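You operate a simulated robot arm through the tools that you are given. There is no shell and no other tool.

Carry out the task below with a simulated robot arm. There is one attempt and no reset: what you move stays moved.

JOB
Unstrap the light carton and wind the strap reel full again.
Fine: open the buckle lever, press the release key once, only then raise the arch; slide the carton off the stop; turn the winder crank till it stops.
Where things are to end (x, y in the base frame): light carton within 0.035 m of [0.69, 0.05].

It is judged by the outcome, as a careful person would: the job done as asked, and still so three seconds after it is handed in. It fails if anything else is knocked over, pushed out of place, dropped, spilled or broken.

ROBOT AND FRAMES
A 7-joint arm with a three-finger gripper, fixed in place. Base frame: the origin is on the floor under the middle of its stand, x ahead of it, y to its left, z up; the work surface is at about z = 0.8. Units: m, rad, N and s.
It reaches about 1.342 m from its shoulder. Its first joint turns from -2.897 to 2.897 rad. Payload 2.69 kg.
The tool frame sits at the grasp point between the pads (the TCP): z along the fingers, y along the line on which they close. The tips reach 0.03 m beyond it. The gripper opens to 0.128 m; its body begins 0.117 m behind the TCP.
Orientation is that of the tool frame in the base frame, as [roll, pitch, yaw] about the fixed x, y, z axes, in that order (R = Rz(yaw) Ry(pitch) Rx(roll)). With the fingers straight down and closing along the base's y, the tool's x points along the base's -x, its y along +y and its z along -z.

CONTROLS
- The arm moves only by the tool drive_tool. Its argument "deltas" is text: rows parted by semicolons, each of 7 numbers parted by spaces: the finger opening in m, from 0 to 0.128, then the shift along the tool's x, y, z in units of 200 mm (1.0 is 200 mm), then the turn, a rotation vector about the tool's x, y, z in units of 120 degrees (1.0 is 120 degrees). In form: hand x y z ax ay az; .... A call has 1 to 20 rows; each row is the pose to reach, as a shift and turn from the pose commanded when the call began, along the tool's axes at that moment. A call with a number of a shift or a turn outside -1 to 1 is refused whole. A row lasts 0.2 s, in which the tool goes at most 0.05 m and 0.15 rad; a call with a longer step from one row to the next is refused whole, and so is a gripper value outside its range. Where a pose cannot be reached the arm comes as near as it can. A force on the tool above 40 N (or 10 N above the force at the start of the call, whichever is more), or a blocked arm, ends the call early, and 0.2 s more pass. Each finger travels about 0.127 m/s and halts on what it meets, pressing with about 29 N; the grip force reading is that of the motor and also rises with nothing between the fingers. The clock runs only during rows and for 0.2 s after the last one: add rows that repeat a pose to give the fingers time. It gives the time, the measured TCP pose, the force on the tool (base axes), the opening and the grip force at its end, in the units of the frame above (readings bear some noise), with the torque about the TCP (base axes, N m) and any sound that the robot's microphone picked up.
- Cameras (640 x 400 px; columns grow to the right, rows downward): "scene" is fixed at [0.3995, -0.6501, 1.4513]; the picture's right is [0.89, -0.45, 0.00], its down [-0.19, -0.37, -0.91] and it looks along [0.41, 0.81, -0.41] (base axes); focal length 291 px, centre (320, 200). "wrist" rides on the gripper at [0.058, 0.054, -0.131] in the tool frame; the picture's right is [-0.68, 0.74, 0.00], its down [-0.62, -0.57, -0.55] and it looks along [-0.40, -0.37, 0.84] (tool axes); focal length 234 px, centre (320, 200). There is no depth. A picture from a camera that has moved, and an enlarged one, comes with that camera's place and axes in the base frame and with its lens.
- get_image(camera): a new picture of that camera. The clock stands still meanwhile.
- raise_lower(by): moves the trunk up (or, below 0, down) by that many m; the arm rides with it, the base frame stays. It gives what a move gives, with no picture.
- enlarge(camera, box): a new picture of the part [left, top, right, bottom] of that camera's present view, enlarged. The clock stands still meanwhile.
- close_job(): hands the job in; it is judged then, once.

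Places have to be worked out from the pictures, the camera data and where the tool is seen. Open the gripper and draw the arm clear of the work before you hand the job in, unless the task says otherwise.

The tools are called after ">>>" by a JSON object that holds its "name" and its "arguments". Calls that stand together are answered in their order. drive_tool: Moves the arm, as the interface text tells. Its arguments: {"type":"object","properties":{"deltas":{"type":"string"}},"required":["deltas"]} The other tools are called the same way: raise_lower (by) moves the trunk up or down; get_image (camera) takes a picture; enlarge (camera, box) takes an enlarged picture of a part of a camera's view; close_job () hands the job in.

At the start:

```text
clock: 0.0
ee_pos: [0.5611, 0.3435, 1.4132]
orientation: [3.141, -0.001, -3.141]
force: [0.5, 0.1, -0.4]
moment: [0.05, 0.04, 0.01]
width: 0.1279
grasp_force: 0.0
trunk travel left (down, up): [-0.15, 0.2]
```

scene: 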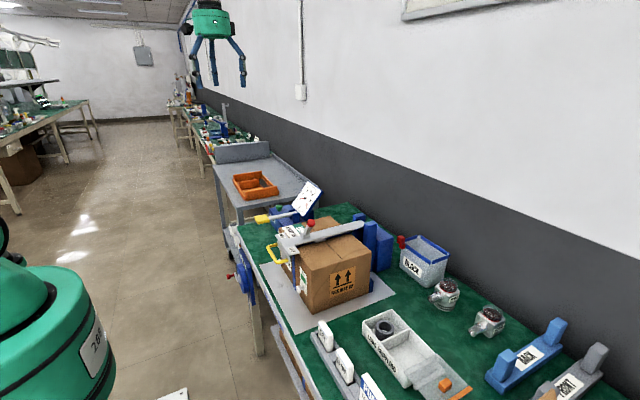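
wrist: 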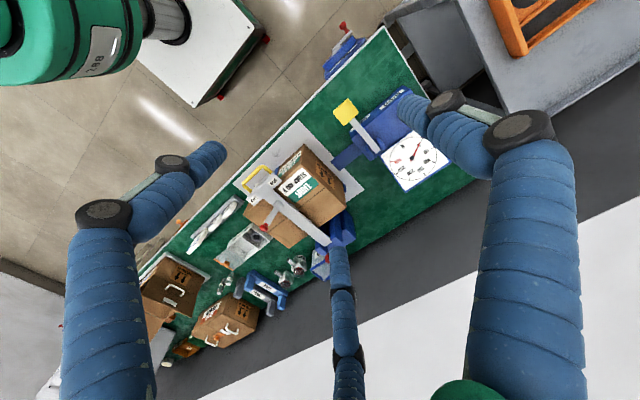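

I'll start by looking closely at the work area from both cameras before moving anything.

>>> {"name": "enlarge", "arguments": {"camera": "scene", "box": [220, 170, 420, 340]}}

>>> {"name": "enlarge", "arguments": {"camera": "wrist", "box": [220, 80, 460, 290]}}

>>> {"name": "enlarge", "arguments": {"camera": "scene", "box": [250, 190, 350, 270]}}

```text
2.35 times, centred on (320, 255) of scene
camera zoom: at [0.3995, -0.6501, 1.4513], right [0.89, -0.45, 0.0], down [-0.19, -0.37, -0.91], along [0.41, 0.81, -0.41], focal length 685 px, centre (320, 71)
```

zoom: 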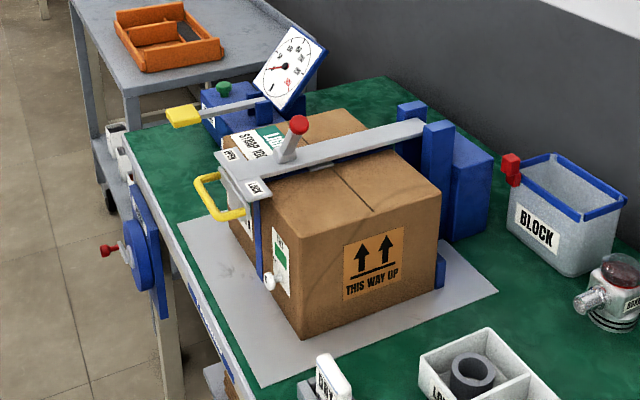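

```text
1.90 times, centred on (340, 185) of wrist
camera zoom: at [0.5036, 0.3986, 1.5438], right [0.68, 0.74, 0.0], down [0.62, -0.57, 0.55], along [0.4, -0.37, -0.84], focal length 446 px, centre (282, 229)
```

zoom: 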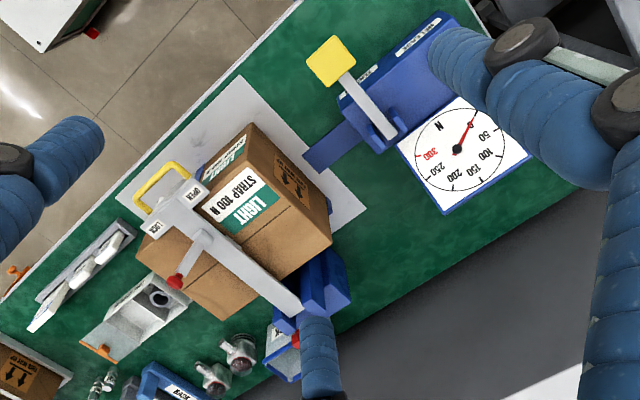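

```text
5.00 times, centred on (300, 230) of scene
camera zoom: at [0.3995, -0.6501, 1.4513], right [0.89, -0.45, 0.0], down [-0.19, -0.37, -0.91], along [0.41, 0.81, -0.41], focal length 1455 px, centre (420, 50)
```

zoom: 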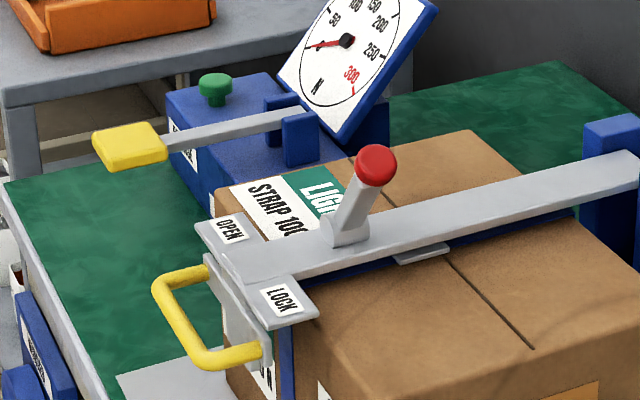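

The arch, buckle lever (red knob, labels OPEN/LOCK), gauge box with a yellow paddle, and a winder on the table edge are visible. I'll zoom in more to read the labels and find the release key.

>>> {"name": "enlarge", "arguments": {"camera": "scene", "box": [225, 250, 275, 310]}}

>>> {"name": "enlarge", "arguments": {"camera": "scene", "box": [260, 220, 320, 300]}}

>>> {"name": "enlarge", "arguments": {"camera": "scene", "box": [250, 180, 330, 235]}}

>>> {"name": "enlarge", "arguments": {"camera": "wrist", "box": [320, 70, 460, 200]}}

>>> {"name": "enlarge", "arguments": {"camera": "wrist", "box": [300, 10, 400, 90]}}

>>> {"name": "enlarge", "arguments": {"camera": "scene", "box": [310, 220, 410, 310]}}

```text
6.67 times, centred on (250, 280) of scene
camera zoom: at [0.3995, -0.6501, 1.4513], right [0.89, -0.45, 0.0], down [-0.19, -0.37, -0.91], along [0.41, 0.81, -0.41], focal length 1940 px, centre (787, -333)
```

zoom: 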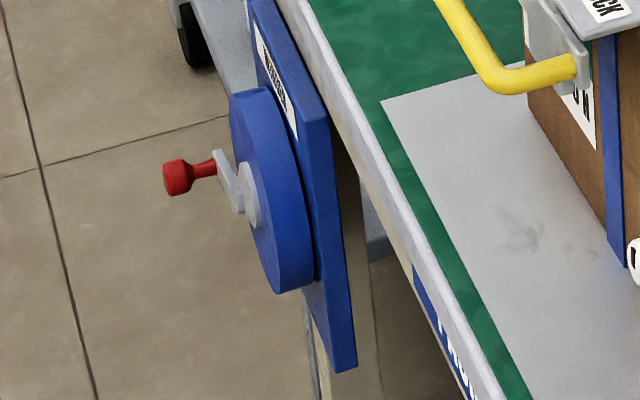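

```text
5.00 times, centred on (290, 260) of scene
camera zoom: at [0.3995, -0.6501, 1.4513], right [0.89, -0.45, 0.0], down [-0.19, -0.37, -0.91], along [0.41, 0.81, -0.41], focal length 1455 px, centre (470, -100)
```

zoom: 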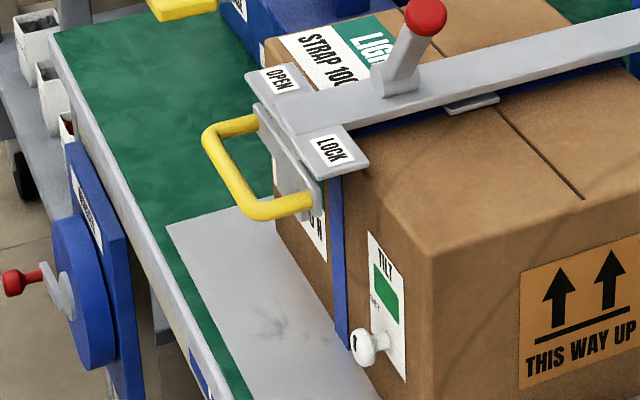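

```text
7.27 times, centred on (290, 208) of scene
camera zoom: at [0.3995, -0.6501, 1.4513], right [0.89, -0.45, 0.0], down [-0.19, -0.37, -0.91], along [0.41, 0.81, -0.41], focal length 2116 px, centre (538, 146)
```

zoom: 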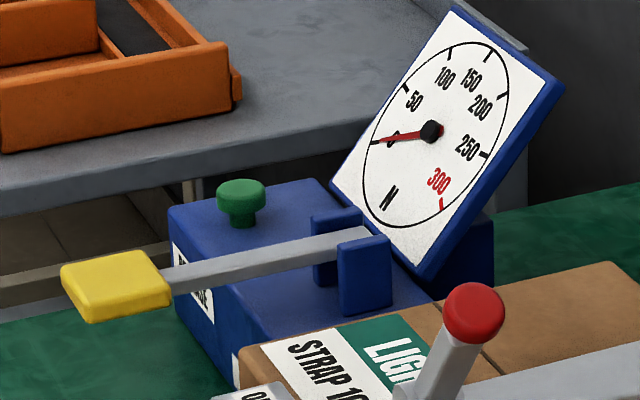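

```text
3.08 times, centred on (390, 135) of wrist
camera zoom: at [0.5036, 0.3986, 1.5438], right [0.68, 0.74, 0.0], down [0.62, -0.57, 0.55], along [0.4, -0.37, -0.84], focal length 720 px, centre (105, 400)
```

zoom: 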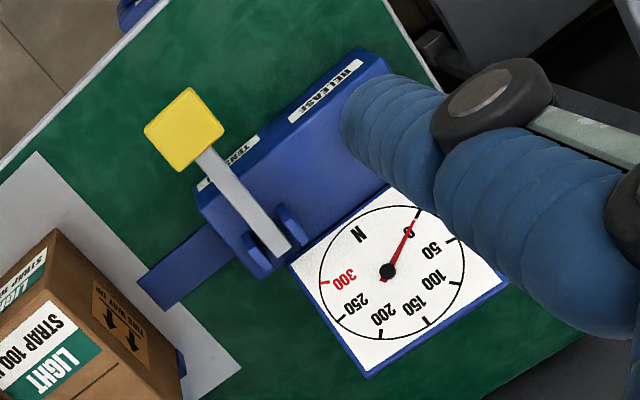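

```text
5.00 times, centred on (350, 50) of wrist
camera zoom: at [0.5036, 0.3986, 1.5438], right [0.68, 0.74, 0.0], down [0.62, -0.57, 0.55], along [0.4, -0.37, -0.84], focal length 1171 px, centre (170, 950)
```

zoom: 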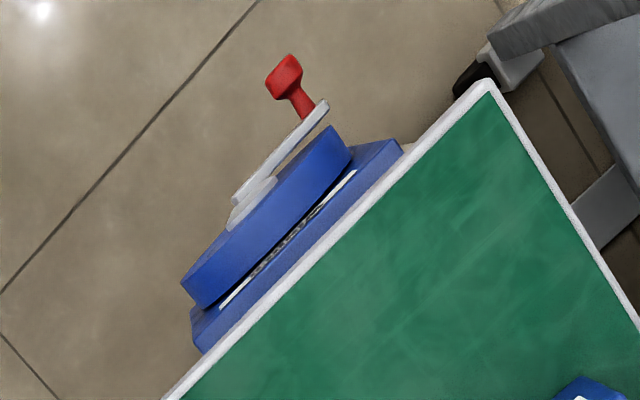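

```text
4.44 times, centred on (360, 265) of scene
camera zoom: at [0.3995, -0.6501, 1.4513], right [0.89, -0.45, 0.0], down [-0.19, -0.37, -0.91], along [0.41, 0.81, -0.41], focal length 1293 px, centre (142, -89)
```

zoom: 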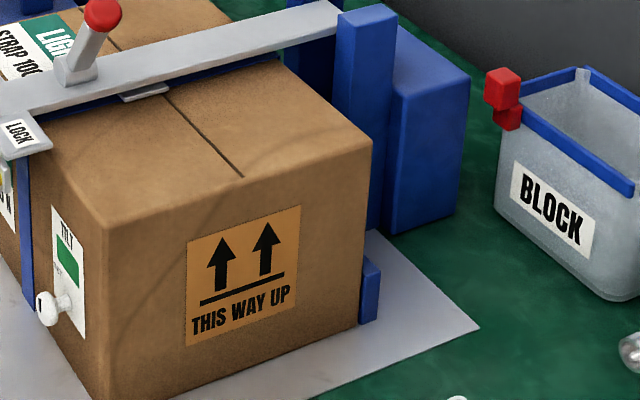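

The key labelled RELEASE is the green button on the blue box, and the yellow paddle (TENSION) must be left alone. I'll look at the gripper fingers and the surroundings so I know what clearances I have.

>>> {"name": "enlarge", "arguments": {"camera": "scene", "box": [160, 0, 280, 100]}}

>>> {"name": "enlarge", "arguments": {"camera": "wrist", "box": [230, 130, 350, 250]}}

>>> {"name": "enlarge", "arguments": {"camera": "scene", "box": [290, 300, 480, 400]}}

```text
4.00 times, centred on (220, 50) of scene
camera zoom: at [0.3995, -0.6501, 1.4513], right [0.89, -0.45, 0.0], down [-0.19, -0.37, -0.91], along [0.41, 0.81, -0.41], focal length 1164 px, centre (720, 800)
```

zoom: 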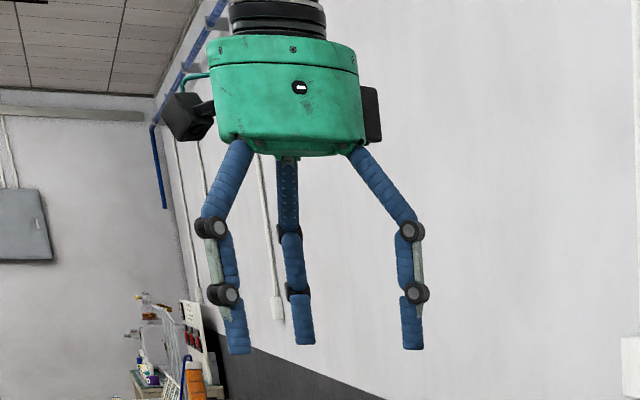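

```text
3.33 times, centred on (290, 190) of wrist
camera zoom: at [0.5036, 0.3986, 1.5438], right [0.68, 0.74, 0.0], down [0.62, -0.57, 0.55], along [0.4, -0.37, -0.84], focal length 781 px, centre (420, 233)
```

zoom: 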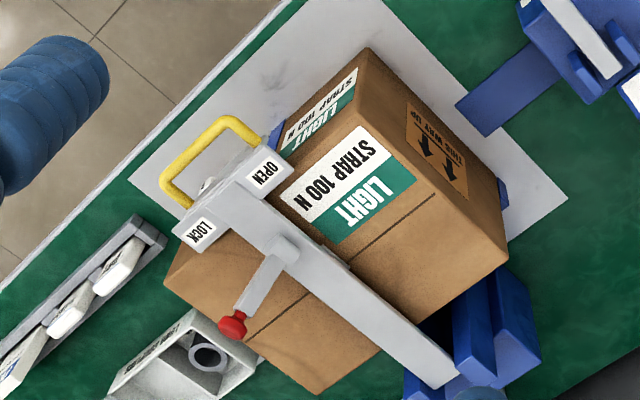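

```text
3.37 times, centred on (385, 350) of scene
camera zoom: at [0.3995, -0.6501, 1.4513], right [0.89, -0.45, 0.0], down [-0.19, -0.37, -0.91], along [0.41, 0.81, -0.41], focal length 980 px, centre (101, -305)
```

zoom: 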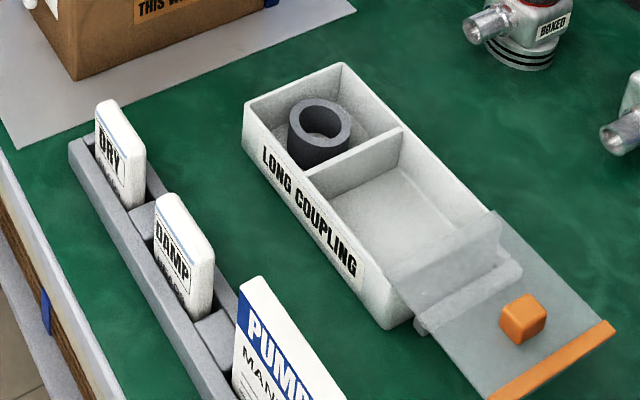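

The fingers are arranged at 120° (one at tool +y, two at −y). By triangulation the lever knob is near (0.70, 0.01, 1.06), the carton spans about x 0.665–0.865 and y −0.07–0.155 with its top at 0.96, and the green key is near (0.75, 0.45, 0.91). I'll move in above the carton for a closer wrist view.

>>> {"name": "drive_tool", "arguments": {"deltas": "0.128 -0.06 -0.19 0.09 0 0 0; 0.128 -0.12 -0.38 0.18 0 0 0; 0.128 -0.18 -0.57 0.27 0 0 0; 0.128 -0.24 -0.76 0.36 0 0 0; 0.128 -0.3 -0.95 0.45 0 0 0; 0.128 -0.3 -0.95 0.45 0 0 0"}}

>>> {"name": "get_image", "arguments": {"camera": "wrist"}}

>>> {"name": "get_image", "arguments": {"camera": "scene"}}

```text
clock: 1.4
ee_pos: [0.6221, 0.153, 1.3236]
orientation: [3.139, 0.001, 3.141]
force: [0.7, -0.8, -0.4]
moment: [0.04, 0.05, 0.03]
width: 0.1282
grasp_force: 0.1
trunk travel left (down, up): [-0.15, 0.2]
```

```text
taken
camera wrist: at [0.5645, 0.2076, 1.4541], right [0.68, 0.74, 0.0], down [0.62, -0.57, 0.55], along [0.4, -0.37, -0.84], focal length 234 px, centre (320, 200)
```

wrist: 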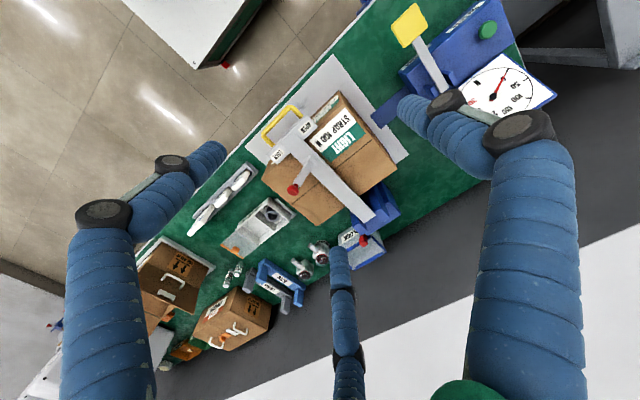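

```text
taken
```

scene: 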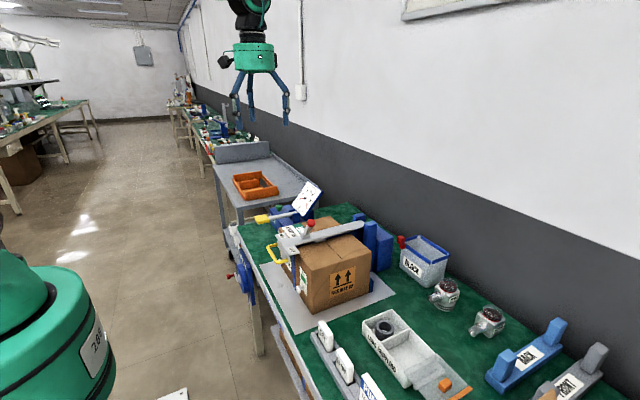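

The move worked and the green key is now visible at the top right of the wrist view. I'll zoom on the key, the arch and the posts to locate them.

>>> {"name": "enlarge", "arguments": {"camera": "wrist", "box": [240, 80, 420, 250]}}

>>> {"name": "enlarge", "arguments": {"camera": "wrist", "box": [380, 0, 560, 110]}}

```text
2.35 times, centred on (330, 165) of wrist
camera zoom: at [0.5645, 0.2076, 1.4541], right [0.68, 0.74, 0.0], down [0.62, -0.57, 0.55], along [0.4, -0.37, -0.84], focal length 551 px, centre (296, 282)
```

zoom: 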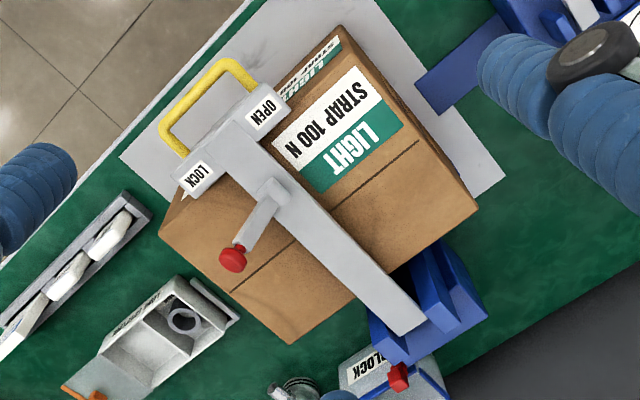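

```text
3.56 times, centred on (470, 55) of wrist
camera zoom: at [0.5645, 0.2076, 1.4541], right [0.68, 0.74, 0.0], down [0.62, -0.57, 0.55], along [0.4, -0.37, -0.84], focal length 833 px, centre (-213, 716)
```

zoom: 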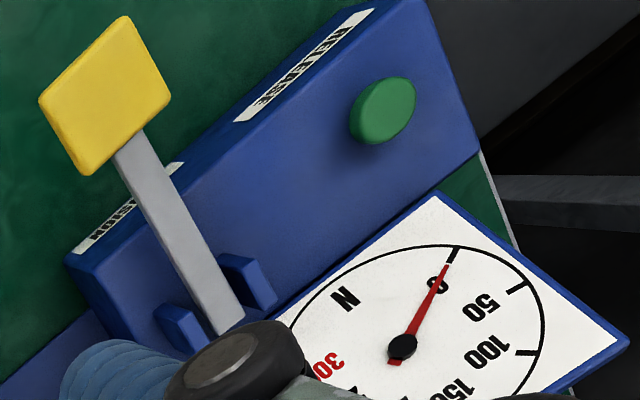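

The knob triangulates to (0.70, 0.009, 1.056) with its pivot at about (0.70, 0.048, 0.985), so the lever leans about 29° toward LOCK (−y). I'll close the fingers and move to the −y side of the lever at a safe height.

>>> {"name": "drive_tool", "arguments": {"deltas": "0.1 -0.08 -0.2 0.07 0 0 0; 0.07 -0.16 -0.4 0.14 0 0 0; 0.04 -0.24 -0.6 0.21 0 0 0; 0 -0.32 -0.8 0.28 0 0 0; 0 -0.39 -1.0 0.35 0 0 0; 0 -0.39 -1.0 0.35 0 0 0; 0 -0.39 -1.0 0.35 0 0 0; 0 -0.39 -1.0 0.35 0 0 0"}}

>>> {"name": "get_image", "arguments": {"camera": "wrist"}}

>>> {"name": "enlarge", "arguments": {"camera": "scene", "box": [240, 80, 440, 280]}}

```text
clock: 3.2
ee_pos: [0.6988, -0.0484, 1.2514]
orientation: [3.141, -0.001, -3.141]
force: [0.1, -0.8, 0.2]
moment: [0.0, 0.02, -0.01]
width: 0.0021
grasp_force: 29.1
trunk travel left (down, up): [-0.15, 0.2]
```

```text
taken
camera wrist: at [0.641, 0.0067, 1.3814], right [0.68, 0.74, 0.0], down [0.62, -0.57, 0.55], along [0.4, -0.37, -0.84], focal length 234 px, centre (320, 200)
```

wrist: 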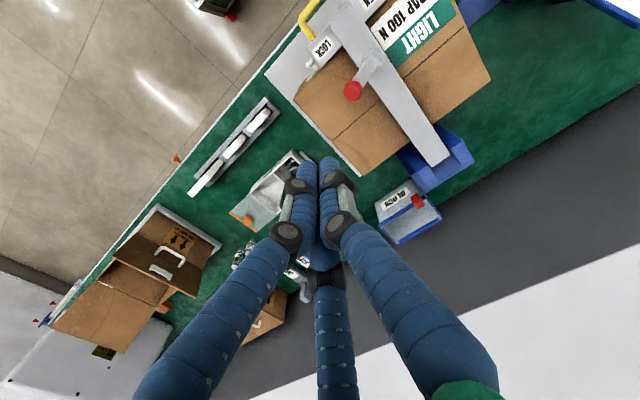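

```text
2.00 times, centred on (340, 180) of scene
camera zoom: at [0.3995, -0.6501, 1.4513], right [0.89, -0.45, 0.0], down [-0.19, -0.37, -0.91], along [0.41, 0.81, -0.41], focal length 582 px, centre (280, 240)
```

zoom: 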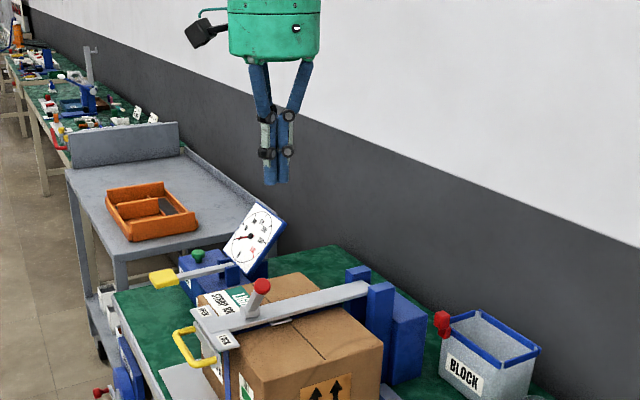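

The fingers are closed in a tight bundle. I'll back off slightly in −y and descend so the tips are level with the lever's upper stem.

>>> {"name": "drive_tool", "arguments": {"deltas": "0 0 -0.075 0.15 0 0 0; 0 0 -0.075 0.35 0 0 0; 0 0 -0.075 0.55 0 0 0; 0 0 -0.075 0.75 0 0 0; 0 0 -0.075 0.9 0 0 0; 0 0 -0.075 0.97 0 0 0"}}

>>> {"name": "enlarge", "arguments": {"camera": "scene", "box": [260, 170, 380, 270]}}

>>> {"name": "get_image", "arguments": {"camera": "wrist"}}

```text
clock: 4.6
ee_pos: [0.6995, -0.0624, 1.059]
orientation: [3.14, 0.001, -3.141]
force: [-0.9, 0.9, 0.2]
moment: [0.03, 0.04, 0.02]
width: 0.0021
grasp_force: 28.8
trunk travel left (down, up): [-0.15, 0.2]
```

```text
4.00 times, centred on (320, 220) of scene
camera zoom: at [0.3995, -0.6501, 1.4513], right [0.89, -0.45, 0.0], down [-0.19, -0.37, -0.91], along [0.41, 0.81, -0.41], focal length 1164 px, centre (320, 120)
```

zoom: 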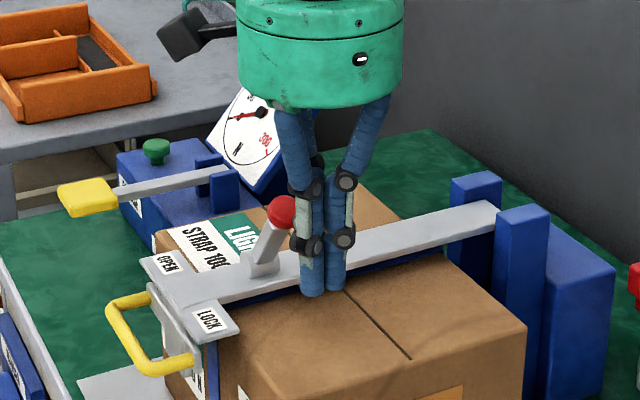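

```text
taken
camera wrist: at [0.6411, -0.0073, 1.1889], right [0.68, 0.74, 0.0], down [0.62, -0.57, 0.55], along [0.4, -0.37, -0.84], focal length 234 px, centre (320, 200)
```

wrist: 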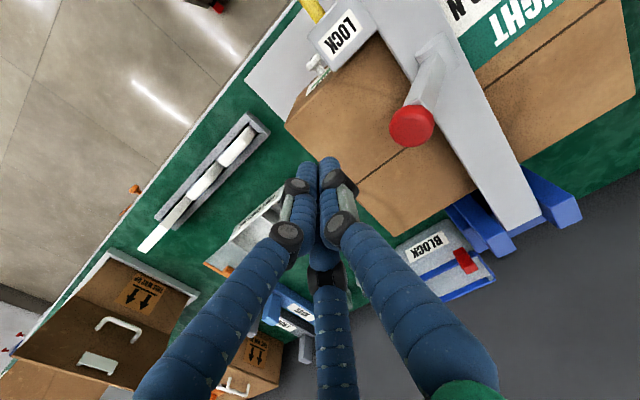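

The bundle is beside the lever on the −y side. I'll push slowly toward +y (OPEN), watching the force.

>>> {"name": "drive_tool", "arguments": {"deltas": "0 0 0.1 0 0 0 0; 0 0 0.2 0 0 0 0; 0 0 0.275 0 0 0 0; 0 0 0.35 0 0 0 0; 0 0 0.425 0 0 0 0; 0 0 0.5 0 0 0 0"}}

>>> {"name": "enlarge", "arguments": {"camera": "scene", "box": [260, 170, 380, 270]}}

```text
clock: 6.0
ee_pos: [0.6987, 0.038, 1.0588]
orientation: [-3.141, -0.001, 3.141]
force: [-0.8, -0.4, -1.7]
moment: [0.01, -0.02, 0.0]
width: 0.0021
grasp_force: 28.7
trunk travel left (down, up): [-0.15, 0.2]
```

```text
4.00 times, centred on (320, 220) of scene
camera zoom: at [0.3995, -0.6501, 1.4513], right [0.89, -0.45, 0.0], down [-0.19, -0.37, -0.91], along [0.41, 0.81, -0.41], focal length 1164 px, centre (320, 120)
```

zoom: 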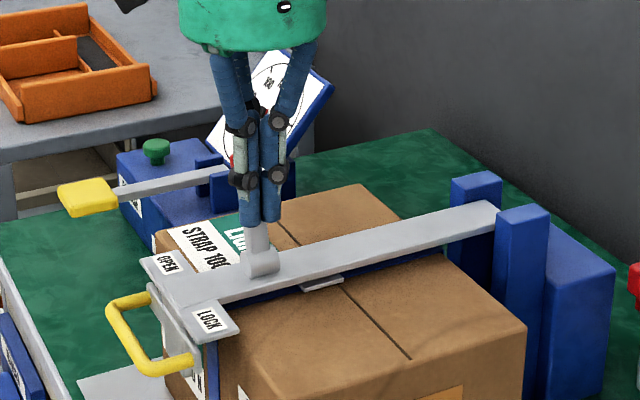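

The lever has swung past vertical with little force. I'll carry on toward +y until it meets its end stop.

>>> {"name": "drive_tool", "arguments": {"deltas": "0 0 0.075 0 0 0 0; 0 0 0.15 0 0 0 0; 0 0 0.2 0 0 0 0; 0 0 0.25 0 0 0 0"}}

>>> {"name": "enlarge", "arguments": {"camera": "scene", "box": [260, 170, 380, 270]}}

>>> {"name": "get_image", "arguments": {"camera": "wrist"}}

```text
clock: 6.6
ee_pos: [0.6999, 0.059, 1.0612]
orientation: [-3.139, 0.0, 3.138]
force: [-4.4, -14.8, 7.2]
moment: [-0.22, 0.21, -0.04]
width: 0.0021
grasp_force: 29.1
trunk travel left (down, up): [-0.15, 0.2]
stopped in row 2: the force on the tool passed its limit at 50 N (the readings are from after the stop); the commanded pose is now the measured one
```

```text
4.00 times, centred on (320, 220) of scene
camera zoom: at [0.3995, -0.6501, 1.4513], right [0.89, -0.45, 0.0], down [-0.19, -0.37, -0.91], along [0.41, 0.81, -0.41], focal length 1164 px, centre (320, 120)
```

zoom: 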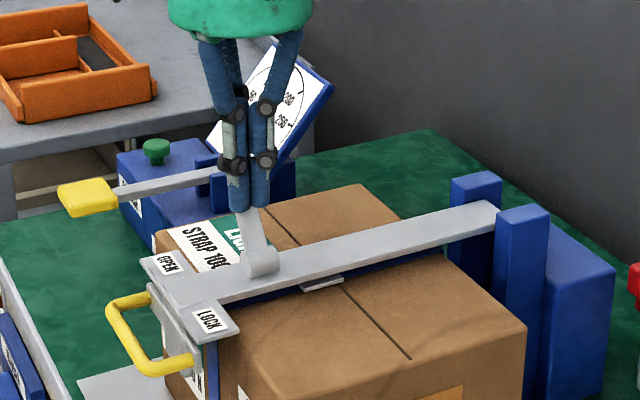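

```text
taken
camera wrist: at [0.6415, 0.1145, 1.1913], right [0.68, 0.73, 0.0], down [0.61, -0.57, 0.55], along [0.4, -0.37, -0.83], focal length 234 px, centre (320, 200)
```

wrist: 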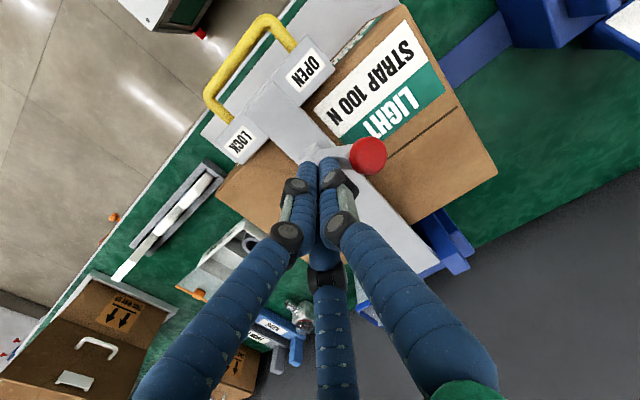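

The lever hit its end stop leaning to the OPEN side, with the knob now at y≈0.10. I'll back off in −y, rise, and check that the lever stays open.

>>> {"name": "drive_tool", "arguments": {"deltas": "0 0 -0.1 0 0 0 0; 0 0 -0.25 0 0 0 0; 0 0 -0.25 -0.2 0 0 0; 0 0 -0.25 -0.4 0 0 0; 0 0 -0.25 -0.6 0 0 0; 0 0 -0.25 -0.8 0 0 0; 0 0 -0.25 -0.95 0 0 0"}}

>>> {"name": "enlarge", "arguments": {"camera": "scene", "box": [250, 180, 350, 270]}}

>>> {"name": "get_image", "arguments": {"camera": "wrist"}}

```text
clock: 8.2
ee_pos: [0.6992, 0.0116, 1.2507]
orientation: [-3.138, 0.002, 3.139]
force: [-1.0, 0.5, 0.6]
moment: [0.03, 0.0, 0.03]
width: 0.0021
grasp_force: 28.6
trunk travel left (down, up): [-0.15, 0.2]
```

```text
4.44 times, centred on (300, 225) of scene
camera zoom: at [0.3995, -0.6501, 1.4513], right [0.89, -0.45, 0.0], down [-0.19, -0.37, -0.91], along [0.41, 0.81, -0.41], focal length 1293 px, centre (409, 89)
```

zoom: 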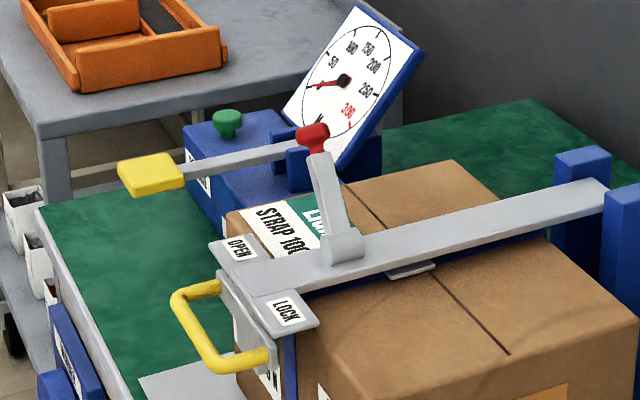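

```text
taken
camera wrist: at [0.6411, 0.0683, 1.3808], right [0.68, 0.74, 0.0], down [0.61, -0.56, 0.55], along [0.4, -0.37, -0.83], focal length 234 px, centre (320, 200)
```

wrist: 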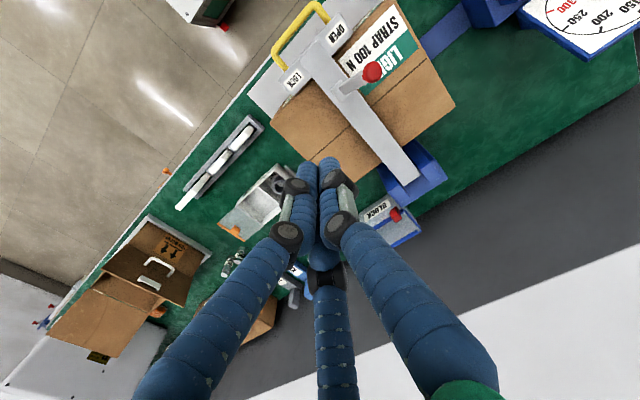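

The lever stays open by itself. Now I'll travel at a safe height toward the green release key, near (0.757, 0.462).

>>> {"name": "drive_tool", "arguments": {"deltas": "0 0 0.2 0 0 0 0; 0 0 0.4 0 0 0 0; 0 -0.05 0.6 0 0 0 0; 0 -0.1 0.8 0 0 0 0; 0 -0.15 1.0 0 0 0 0; 0 -0.15 1.0 0 0 0 0"}}

>>> {"name": "drive_tool", "arguments": {"deltas": "0 0 0.2 0 0 0 0; 0 0 0.4 0 0 0 0; 0 -0.05 0.6 0 0 0 0; 0 -0.1 0.8 0 0 0 0; 0 -0.14 1.0 0 0 0 0; 0 -0.14 1.0 0 0 0 0"}}

>>> {"name": "get_image", "arguments": {"camera": "wrist"}}

>>> {"name": "enlarge", "arguments": {"camera": "scene", "box": [220, 90, 380, 240]}}

```text
clock: 9.6
ee_pos: [0.7308, 0.2144, 1.2505]
orientation: [-3.138, 0.002, -3.142]
force: [-0.3, 0.4, -0.5]
moment: [-0.07, 0.02, -0.06]
width: 0.0021
grasp_force: 28.8
trunk travel left (down, up): [-0.15, 0.2]
```

```text
clock: 11.0
ee_pos: [0.7573, 0.4124, 1.2491]
orientation: [-3.138, 0.001, 3.141]
force: [0.3, 0.6, 0.2]
moment: [-0.05, 0.0, 0.06]
width: 0.0022
grasp_force: 28.5
trunk travel left (down, up): [-0.15, 0.2]
```

```text
taken
camera wrist: at [0.6989, 0.468, 1.3793], right [0.68, 0.74, 0.0], down [0.61, -0.56, 0.55], along [0.4, -0.38, -0.83], focal length 234 px, centre (320, 200)
```

wrist: 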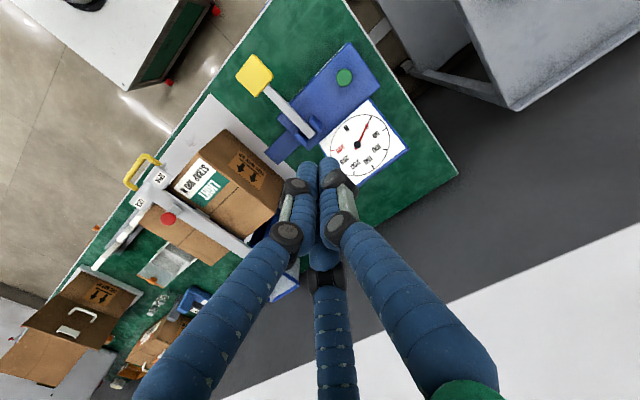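

```text
2.67 times, centred on (300, 165) of scene
camera zoom: at [0.3995, -0.6501, 1.4513], right [0.89, -0.45, 0.0], down [-0.19, -0.37, -0.91], along [0.41, 0.81, -0.41], focal length 776 px, centre (373, 293)
```

zoom: 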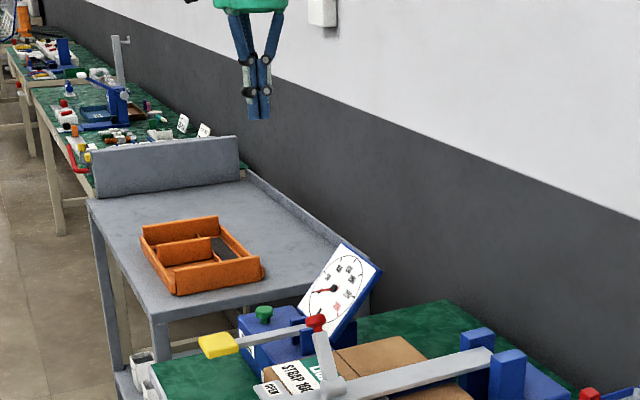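

The key refines to about (0.760, 0.466), with its top near z 0.903 and a diameter of about 35 mm. I'll centre over it and descend part way.

>>> {"name": "drive_tool", "arguments": {"deltas": "0 -0.01 0.2 0 0 0 0; 0 -0.01 0.268 0 0 0 0; 0 -0.01 0.268 0.2 0 0 0; 0 -0.01 0.268 0.4 0 0 0; 0 -0.01 0.268 0.6 0 0 0; 0 -0.01 0.268 0.8 0 0 0; 0 -0.01 0.268 1.0 0 0 0; 0 -0.01 0.268 1.0 0 0 0"}}

>>> {"name": "get_image", "arguments": {"camera": "wrist"}}

>>> {"name": "enlarge", "arguments": {"camera": "scene", "box": [230, 130, 350, 230]}}

```text
clock: 12.8
ee_pos: [0.7626, 0.4651, 1.0482]
orientation: [-3.138, 0.003, 3.14]
force: [0.1, 0.5, -0.3]
moment: [0.0, 0.04, 0.0]
width: 0.0022
grasp_force: 28.9
trunk travel left (down, up): [-0.15, 0.2]
```

```text
taken
camera wrist: at [0.704, 0.52, 1.178], right [0.68, 0.74, 0.0], down [0.61, -0.56, 0.55], along [0.4, -0.37, -0.83], focal length 234 px, centre (320, 200)
```

wrist: 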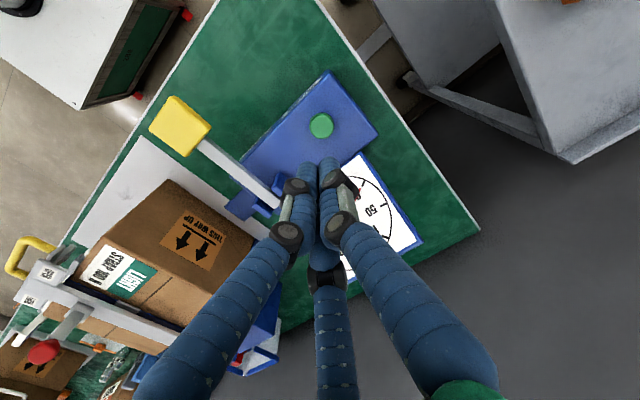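

```text
4.00 times, centred on (290, 180) of scene
camera zoom: at [0.3995, -0.6501, 1.4513], right [0.89, -0.45, 0.0], down [-0.19, -0.37, -0.91], along [0.41, 0.81, -0.41], focal length 1164 px, centre (440, 280)
```

zoom: 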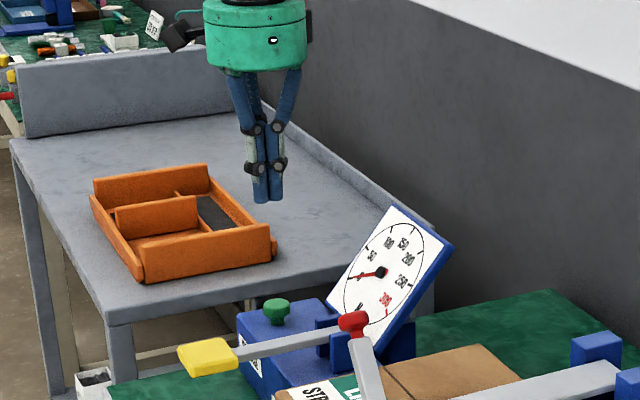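

The bundle is centred over the key within about 3 mm, and the gauge panel top (about 0.99) stays below the gripper body. I'll descend to just above the key.

>>> {"name": "drive_tool", "arguments": {"deltas": "0 0.01 0.015 0.15 0 0 0; 0 0.01 0.015 0.3 0 0 0; 0 0.01 0.015 0.42 0 0 0; 0 0.01 0.015 0.46 0 0 0; 0 0.01 0.015 0.46 0 0 0"}}

>>> {"name": "enlarge", "arguments": {"camera": "scene", "box": [250, 160, 330, 225]}}

>>> {"name": "enlarge", "arguments": {"camera": "wrist", "box": [240, 100, 400, 220]}}

```text
clock: 14.0
ee_pos: [0.7579, 0.4667, 0.9568]
orientation: [-3.138, 0.002, 3.14]
force: [-0.5, 0.0, -0.5]
moment: [0.0, -0.01, -0.03]
width: 0.002
grasp_force: 29.2
trunk travel left (down, up): [-0.15, 0.2]
```

```text
6.15 times, centred on (290, 192) of scene
camera zoom: at [0.3995, -0.6501, 1.4513], right [0.89, -0.45, 0.0], down [-0.19, -0.37, -0.91], along [0.41, 0.81, -0.41], focal length 1791 px, centre (505, 246)
```

zoom: 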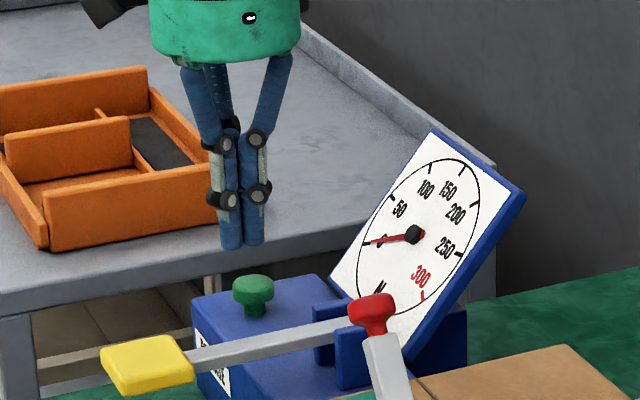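

```text
3.33 times, centred on (320, 160) of wrist
camera zoom: at [0.7005, 0.5224, 1.0867], right [0.68, 0.74, 0.0], down [0.61, -0.56, 0.55], along [0.4, -0.37, -0.83], focal length 781 px, centre (320, 333)
```

zoom: 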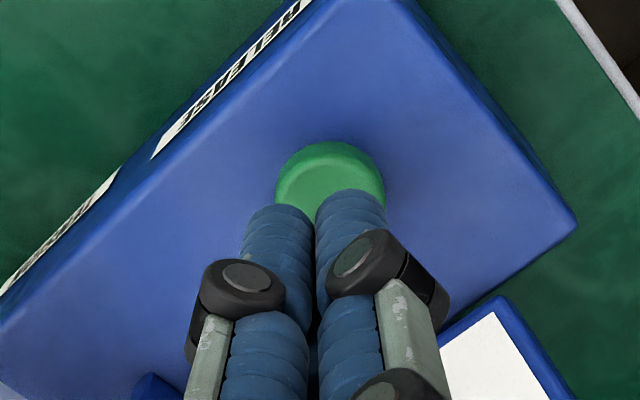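

The tips are about 2 cm above the key and aligned. I'll press straight down slowly, once, and stop on the force limit or the bottom of the travel.

>>> {"name": "drive_tool", "arguments": {"deltas": "0 0 0.01 0.08 0 0 0; 0 0 0.01 0.11 0 0 0; 0 0 0.01 0.13 0 0 0; 0 0 0.01 0.15 0 0 0; 0 0 0.01 0.165 0 0 0"}}

>>> {"name": "enlarge", "arguments": {"camera": "scene", "box": [250, 160, 330, 225]}}

```text
clock: 15.2
ee_pos: [0.7571, 0.4695, 0.9238]
orientation: [-3.138, 0.001, 3.14]
force: [0.5, -0.2, -0.1]
moment: [0.01, -0.01, 0.0]
width: 0.0023
grasp_force: 29.2
trunk travel left (down, up): [-0.15, 0.2]
```

```text
6.15 times, centred on (290, 192) of scene
camera zoom: at [0.3995, -0.6501, 1.4513], right [0.89, -0.45, 0.0], down [-0.19, -0.37, -0.91], along [0.41, 0.81, -0.41], focal length 1791 px, centre (505, 246)
```

zoom: 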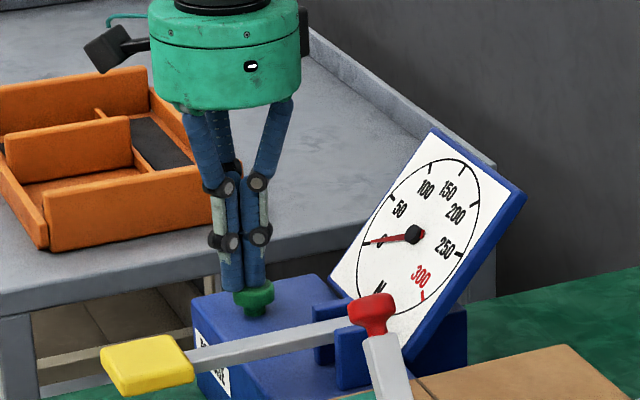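

There's no contact force yet. I'll zoom in tightly to see how the tips sit relative to the key before going further.

>>> {"name": "enlarge", "arguments": {"camera": "scene", "box": [270, 185, 300, 207]}}

>>> {"name": "enlarge", "arguments": {"camera": "wrist", "box": [270, 120, 370, 190]}}

```text
16.00 times, centred on (285, 196) of scene
camera zoom: at [0.3995, -0.6501, 1.4513], right [0.89, -0.45, 0.0], down [-0.19, -0.37, -0.91], along [0.41, 0.81, -0.41], focal length 4656 px, centre (880, 264)
```

zoom: 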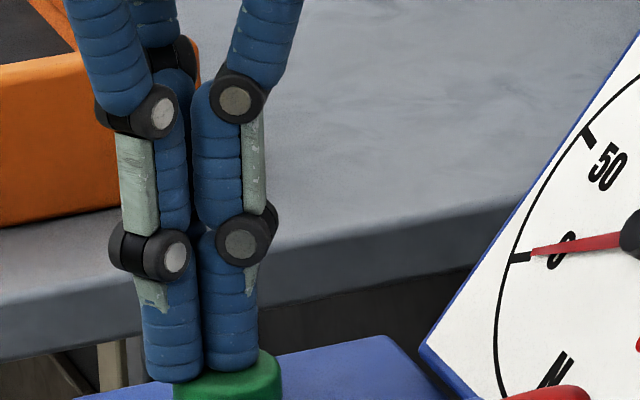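

```text
5.71 times, centred on (320, 155) of wrist
camera zoom: at [0.7003, 0.525, 1.0535], right [0.68, 0.74, 0.0], down [0.61, -0.56, 0.55], along [0.4, -0.37, -0.83], focal length 1338 px, centre (320, 457)
```

zoom: 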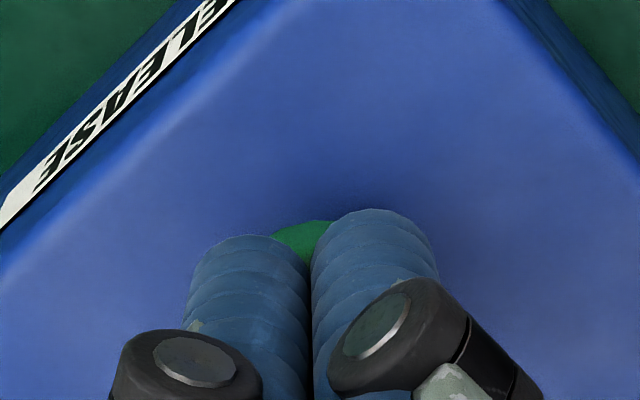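

The tips sit over the key, offset about 6 mm toward its back left, which is still well on it. I'll nudge +x and continue pressing down slowly.

>>> {"name": "drive_tool", "arguments": {"deltas": "0 -0.02 0 0 0 0 0; 0 -0.02 0 0.015 0 0 0; 0 -0.02 0 0.03 0 0 0; 0 -0.02 0 0.045 0 0 0; 0 -0.02 0 0.06 0 0 0"}}

>>> {"name": "enlarge", "arguments": {"camera": "scene", "box": [270, 185, 300, 207]}}

```text
clock: 16.4
ee_pos: [0.7639, 0.471, 0.9144]
orientation: [-3.14, 0.004, 3.141]
force: [-2.4, -7.1, 19.3]
moment: [-0.21, 0.08, -0.06]
width: 0.0062
grasp_force: 31.5
trunk travel left (down, up): [-0.15, 0.2]
heard: click
```

```text
16.00 times, centred on (285, 196) of scene
camera zoom: at [0.3995, -0.6501, 1.4513], right [0.89, -0.45, 0.0], down [-0.19, -0.37, -0.91], along [0.41, 0.81, -0.41], focal length 4656 px, centre (880, 264)
```

zoom: 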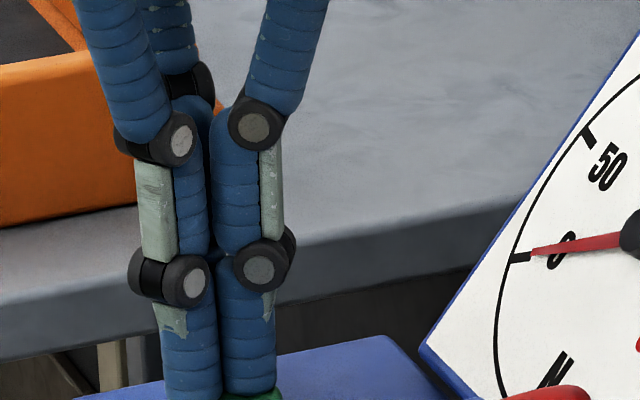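

A click was heard with about 19 N on the key, so it was pressed once. I'll lift straight up and clear.

>>> {"name": "drive_tool", "arguments": {"deltas": "0 0 0 -0.1 0 0 0; 0 0 0 -0.3 0 0 0; 0 0 0 -0.5 0 0 0; 0 0 0 -0.7 0 0 0; 0 0 0 -0.9 0 0 0; 0 0 0 -1.0 0 0 0; 0 0 0 -1.0 0 0 0"}}

>>> {"name": "get_image", "arguments": {"camera": "wrist"}}

>>> {"name": "enlarge", "arguments": {"camera": "scene", "box": [220, 170, 420, 340]}}

```text
clock: 18.0
ee_pos: [0.7631, 0.4726, 1.113]
orientation: [-3.14, 0.002, 3.14]
force: [-0.3, -0.2, -0.4]
moment: [0.0, 0.02, -0.03]
width: 0.0021
grasp_force: 31.6
trunk travel left (down, up): [-0.15, 0.2]
```

```text
taken
camera wrist: at [0.7053, 0.5268, 1.2438], right [0.68, 0.74, 0.0], down [0.61, -0.56, 0.55], along [0.4, -0.38, -0.83], focal length 234 px, centre (320, 200)
```

wrist: 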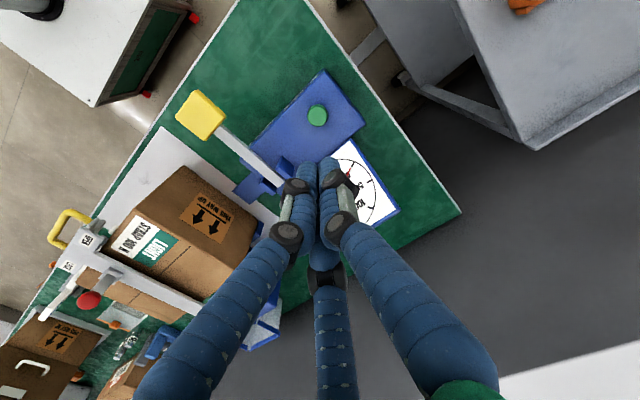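

```text
2.35 times, centred on (320, 255) of scene
camera zoom: at [0.3995, -0.6501, 1.4513], right [0.89, -0.45, 0.0], down [-0.19, -0.37, -0.91], along [0.41, 0.81, -0.41], focal length 685 px, centre (320, 71)
```

zoom: 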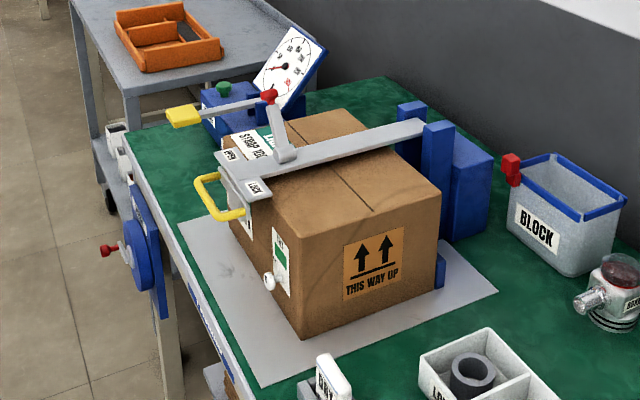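

The blue strap down the carton front is gone, so the release took effect. Next is the arch handle, so I'll zoom in on it from both cameras.

>>> {"name": "enlarge", "arguments": {"camera": "scene", "box": [260, 220, 330, 290]}}

>>> {"name": "enlarge", "arguments": {"camera": "wrist", "box": [20, 160, 260, 320]}}

>>> {"name": "enlarge", "arguments": {"camera": "scene", "box": [310, 205, 400, 305]}}

```text
5.71 times, centred on (295, 255) of scene
camera zoom: at [0.3995, -0.6501, 1.4513], right [0.89, -0.45, 0.0], down [-0.19, -0.37, -0.91], along [0.41, 0.81, -0.41], focal length 1663 px, centre (463, -114)
```

zoom: 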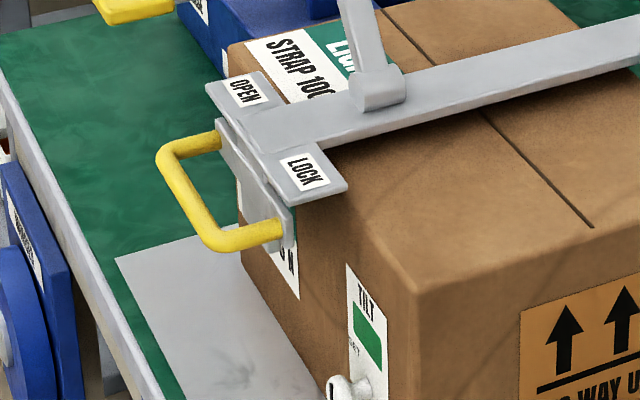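

```text
2.50 times, centred on (140, 240) of wrist
camera zoom: at [0.7053, 0.5268, 1.2438], right [0.68, 0.74, 0.0], down [0.61, -0.56, 0.55], along [0.4, -0.38, -0.83], focal length 585 px, centre (770, 100)
```

zoom: 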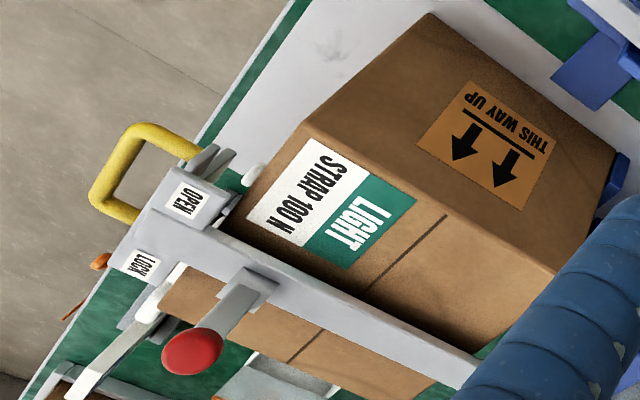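

```text
4.00 times, centred on (355, 255) of scene
camera zoom: at [0.3995, -0.6501, 1.4513], right [0.89, -0.45, 0.0], down [-0.19, -0.37, -0.91], along [0.41, 0.81, -0.41], focal length 1164 px, centre (180, -20)
```

zoom: 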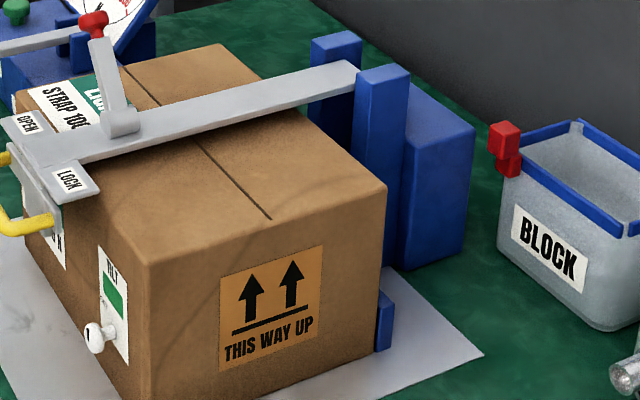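

The arch is now a plain hinged bar with a front plate and a yellow handle: a round bar along y at about (0.593, 0.055, 0.953), with a gap of about 3 cm behind it. I'll rise, turn the tool 90° so it closes along x, and travel back toward the handle.

>>> {"name": "drive_tool", "arguments": {"deltas": "0 0 0 -0.23 0 0 0.0625; 0 0 0 -0.46 0 0 0.125; 0 0 0 -0.7 0 0 0.1875; 0 0.1 -0.2 -0.7 0 0 0.25; 0.02 0.2 -0.4 -0.7 0 0 0.3125; 0.043 0.3 -0.6 -0.7 0 0 0.375; 0.043 0.4 -0.8 -0.7 0 0 0.4375; 0.043 0.5 -1.0 -0.7 0 0 0.5; 0.043 0.5 -1.0 -0.7 0 0 0.5625; 0.043 0.5 -1.0 -0.7 0 0 0.625; 0.043 0.5 -1.0 -0.7 0 0 0.6875; 0.043 0.5 -1.0 -0.7 0 0 0.75; 0.043 0.5 -1.0 -0.7 0 0 0.75"}}

>>> {"name": "get_image", "arguments": {"camera": "wrist"}}

>>> {"name": "get_image", "arguments": {"camera": "scene"}}

```text
clock: 20.8
ee_pos: [0.6615, 0.2729, 1.2513]
orientation: [-3.142, 0.005, 1.567]
force: [0.4, 0.5, -0.1]
moment: [0.03, -0.01, 0.04]
width: 0.0431
grasp_force: 0.0
trunk travel left (down, up): [-0.15, 0.2]
```

```text
taken
camera wrist: at [0.7155, 0.3315, 1.3822], right [0.73, -0.68, 0.0], down [-0.57, -0.61, 0.55], along [-0.37, -0.41, -0.84], focal length 234 px, centre (320, 200)
```

wrist: 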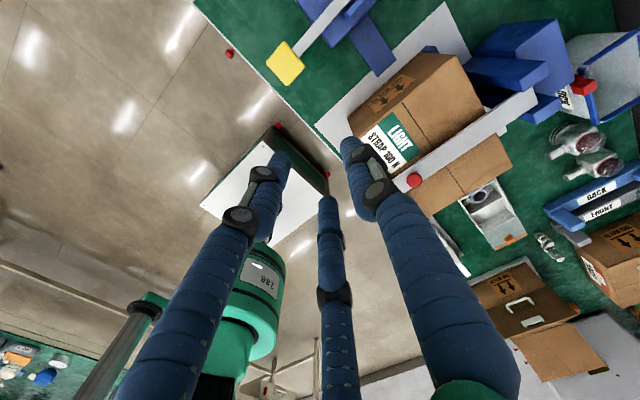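

```text
taken
```

scene: 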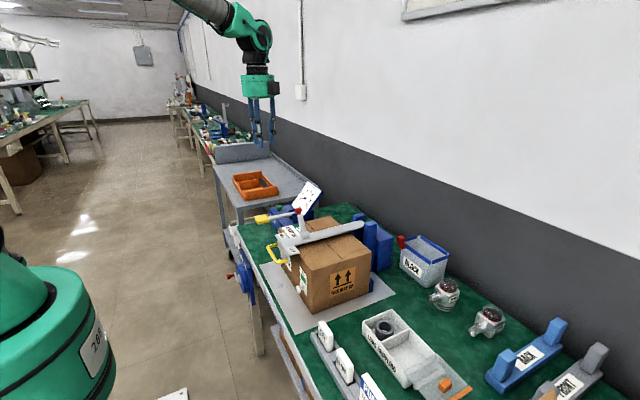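

The tool is turned and this view shows the carton's +x side from above. I'll zoom in there to see the stop and the gap by the posts.

>>> {"name": "enlarge", "arguments": {"camera": "wrist", "box": [340, 0, 640, 200]}}

>>> {"name": "enlarge", "arguments": {"camera": "wrist", "box": [420, 10, 580, 120]}}

```text
2.00 times, centred on (490, 100) of wrist
camera zoom: at [0.7155, 0.3315, 1.3822], right [0.73, -0.68, 0.0], down [-0.57, -0.61, 0.55], along [-0.37, -0.41, -0.84], focal length 468 px, centre (-20, 400)
```

zoom: 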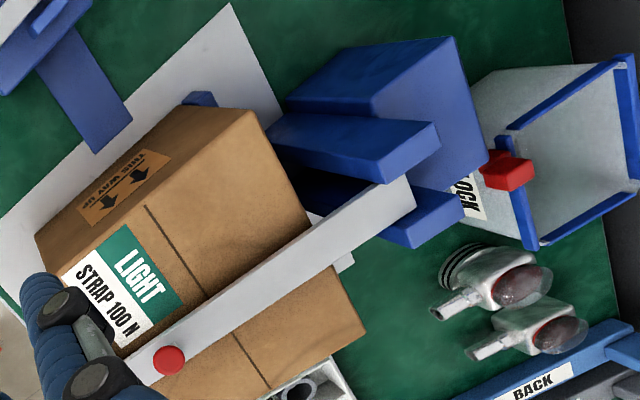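

```text
3.64 times, centred on (500, 65) of wrist
camera zoom: at [0.7155, 0.3315, 1.3822], right [0.73, -0.68, 0.0], down [-0.57, -0.61, 0.55], along [-0.37, -0.41, -0.84], focal length 852 px, centre (-334, 691)
```

zoom: 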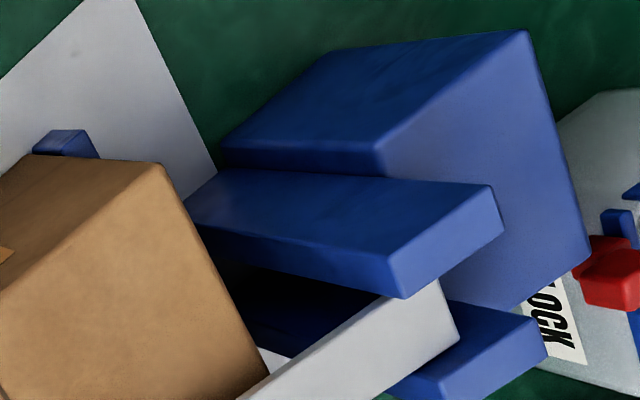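

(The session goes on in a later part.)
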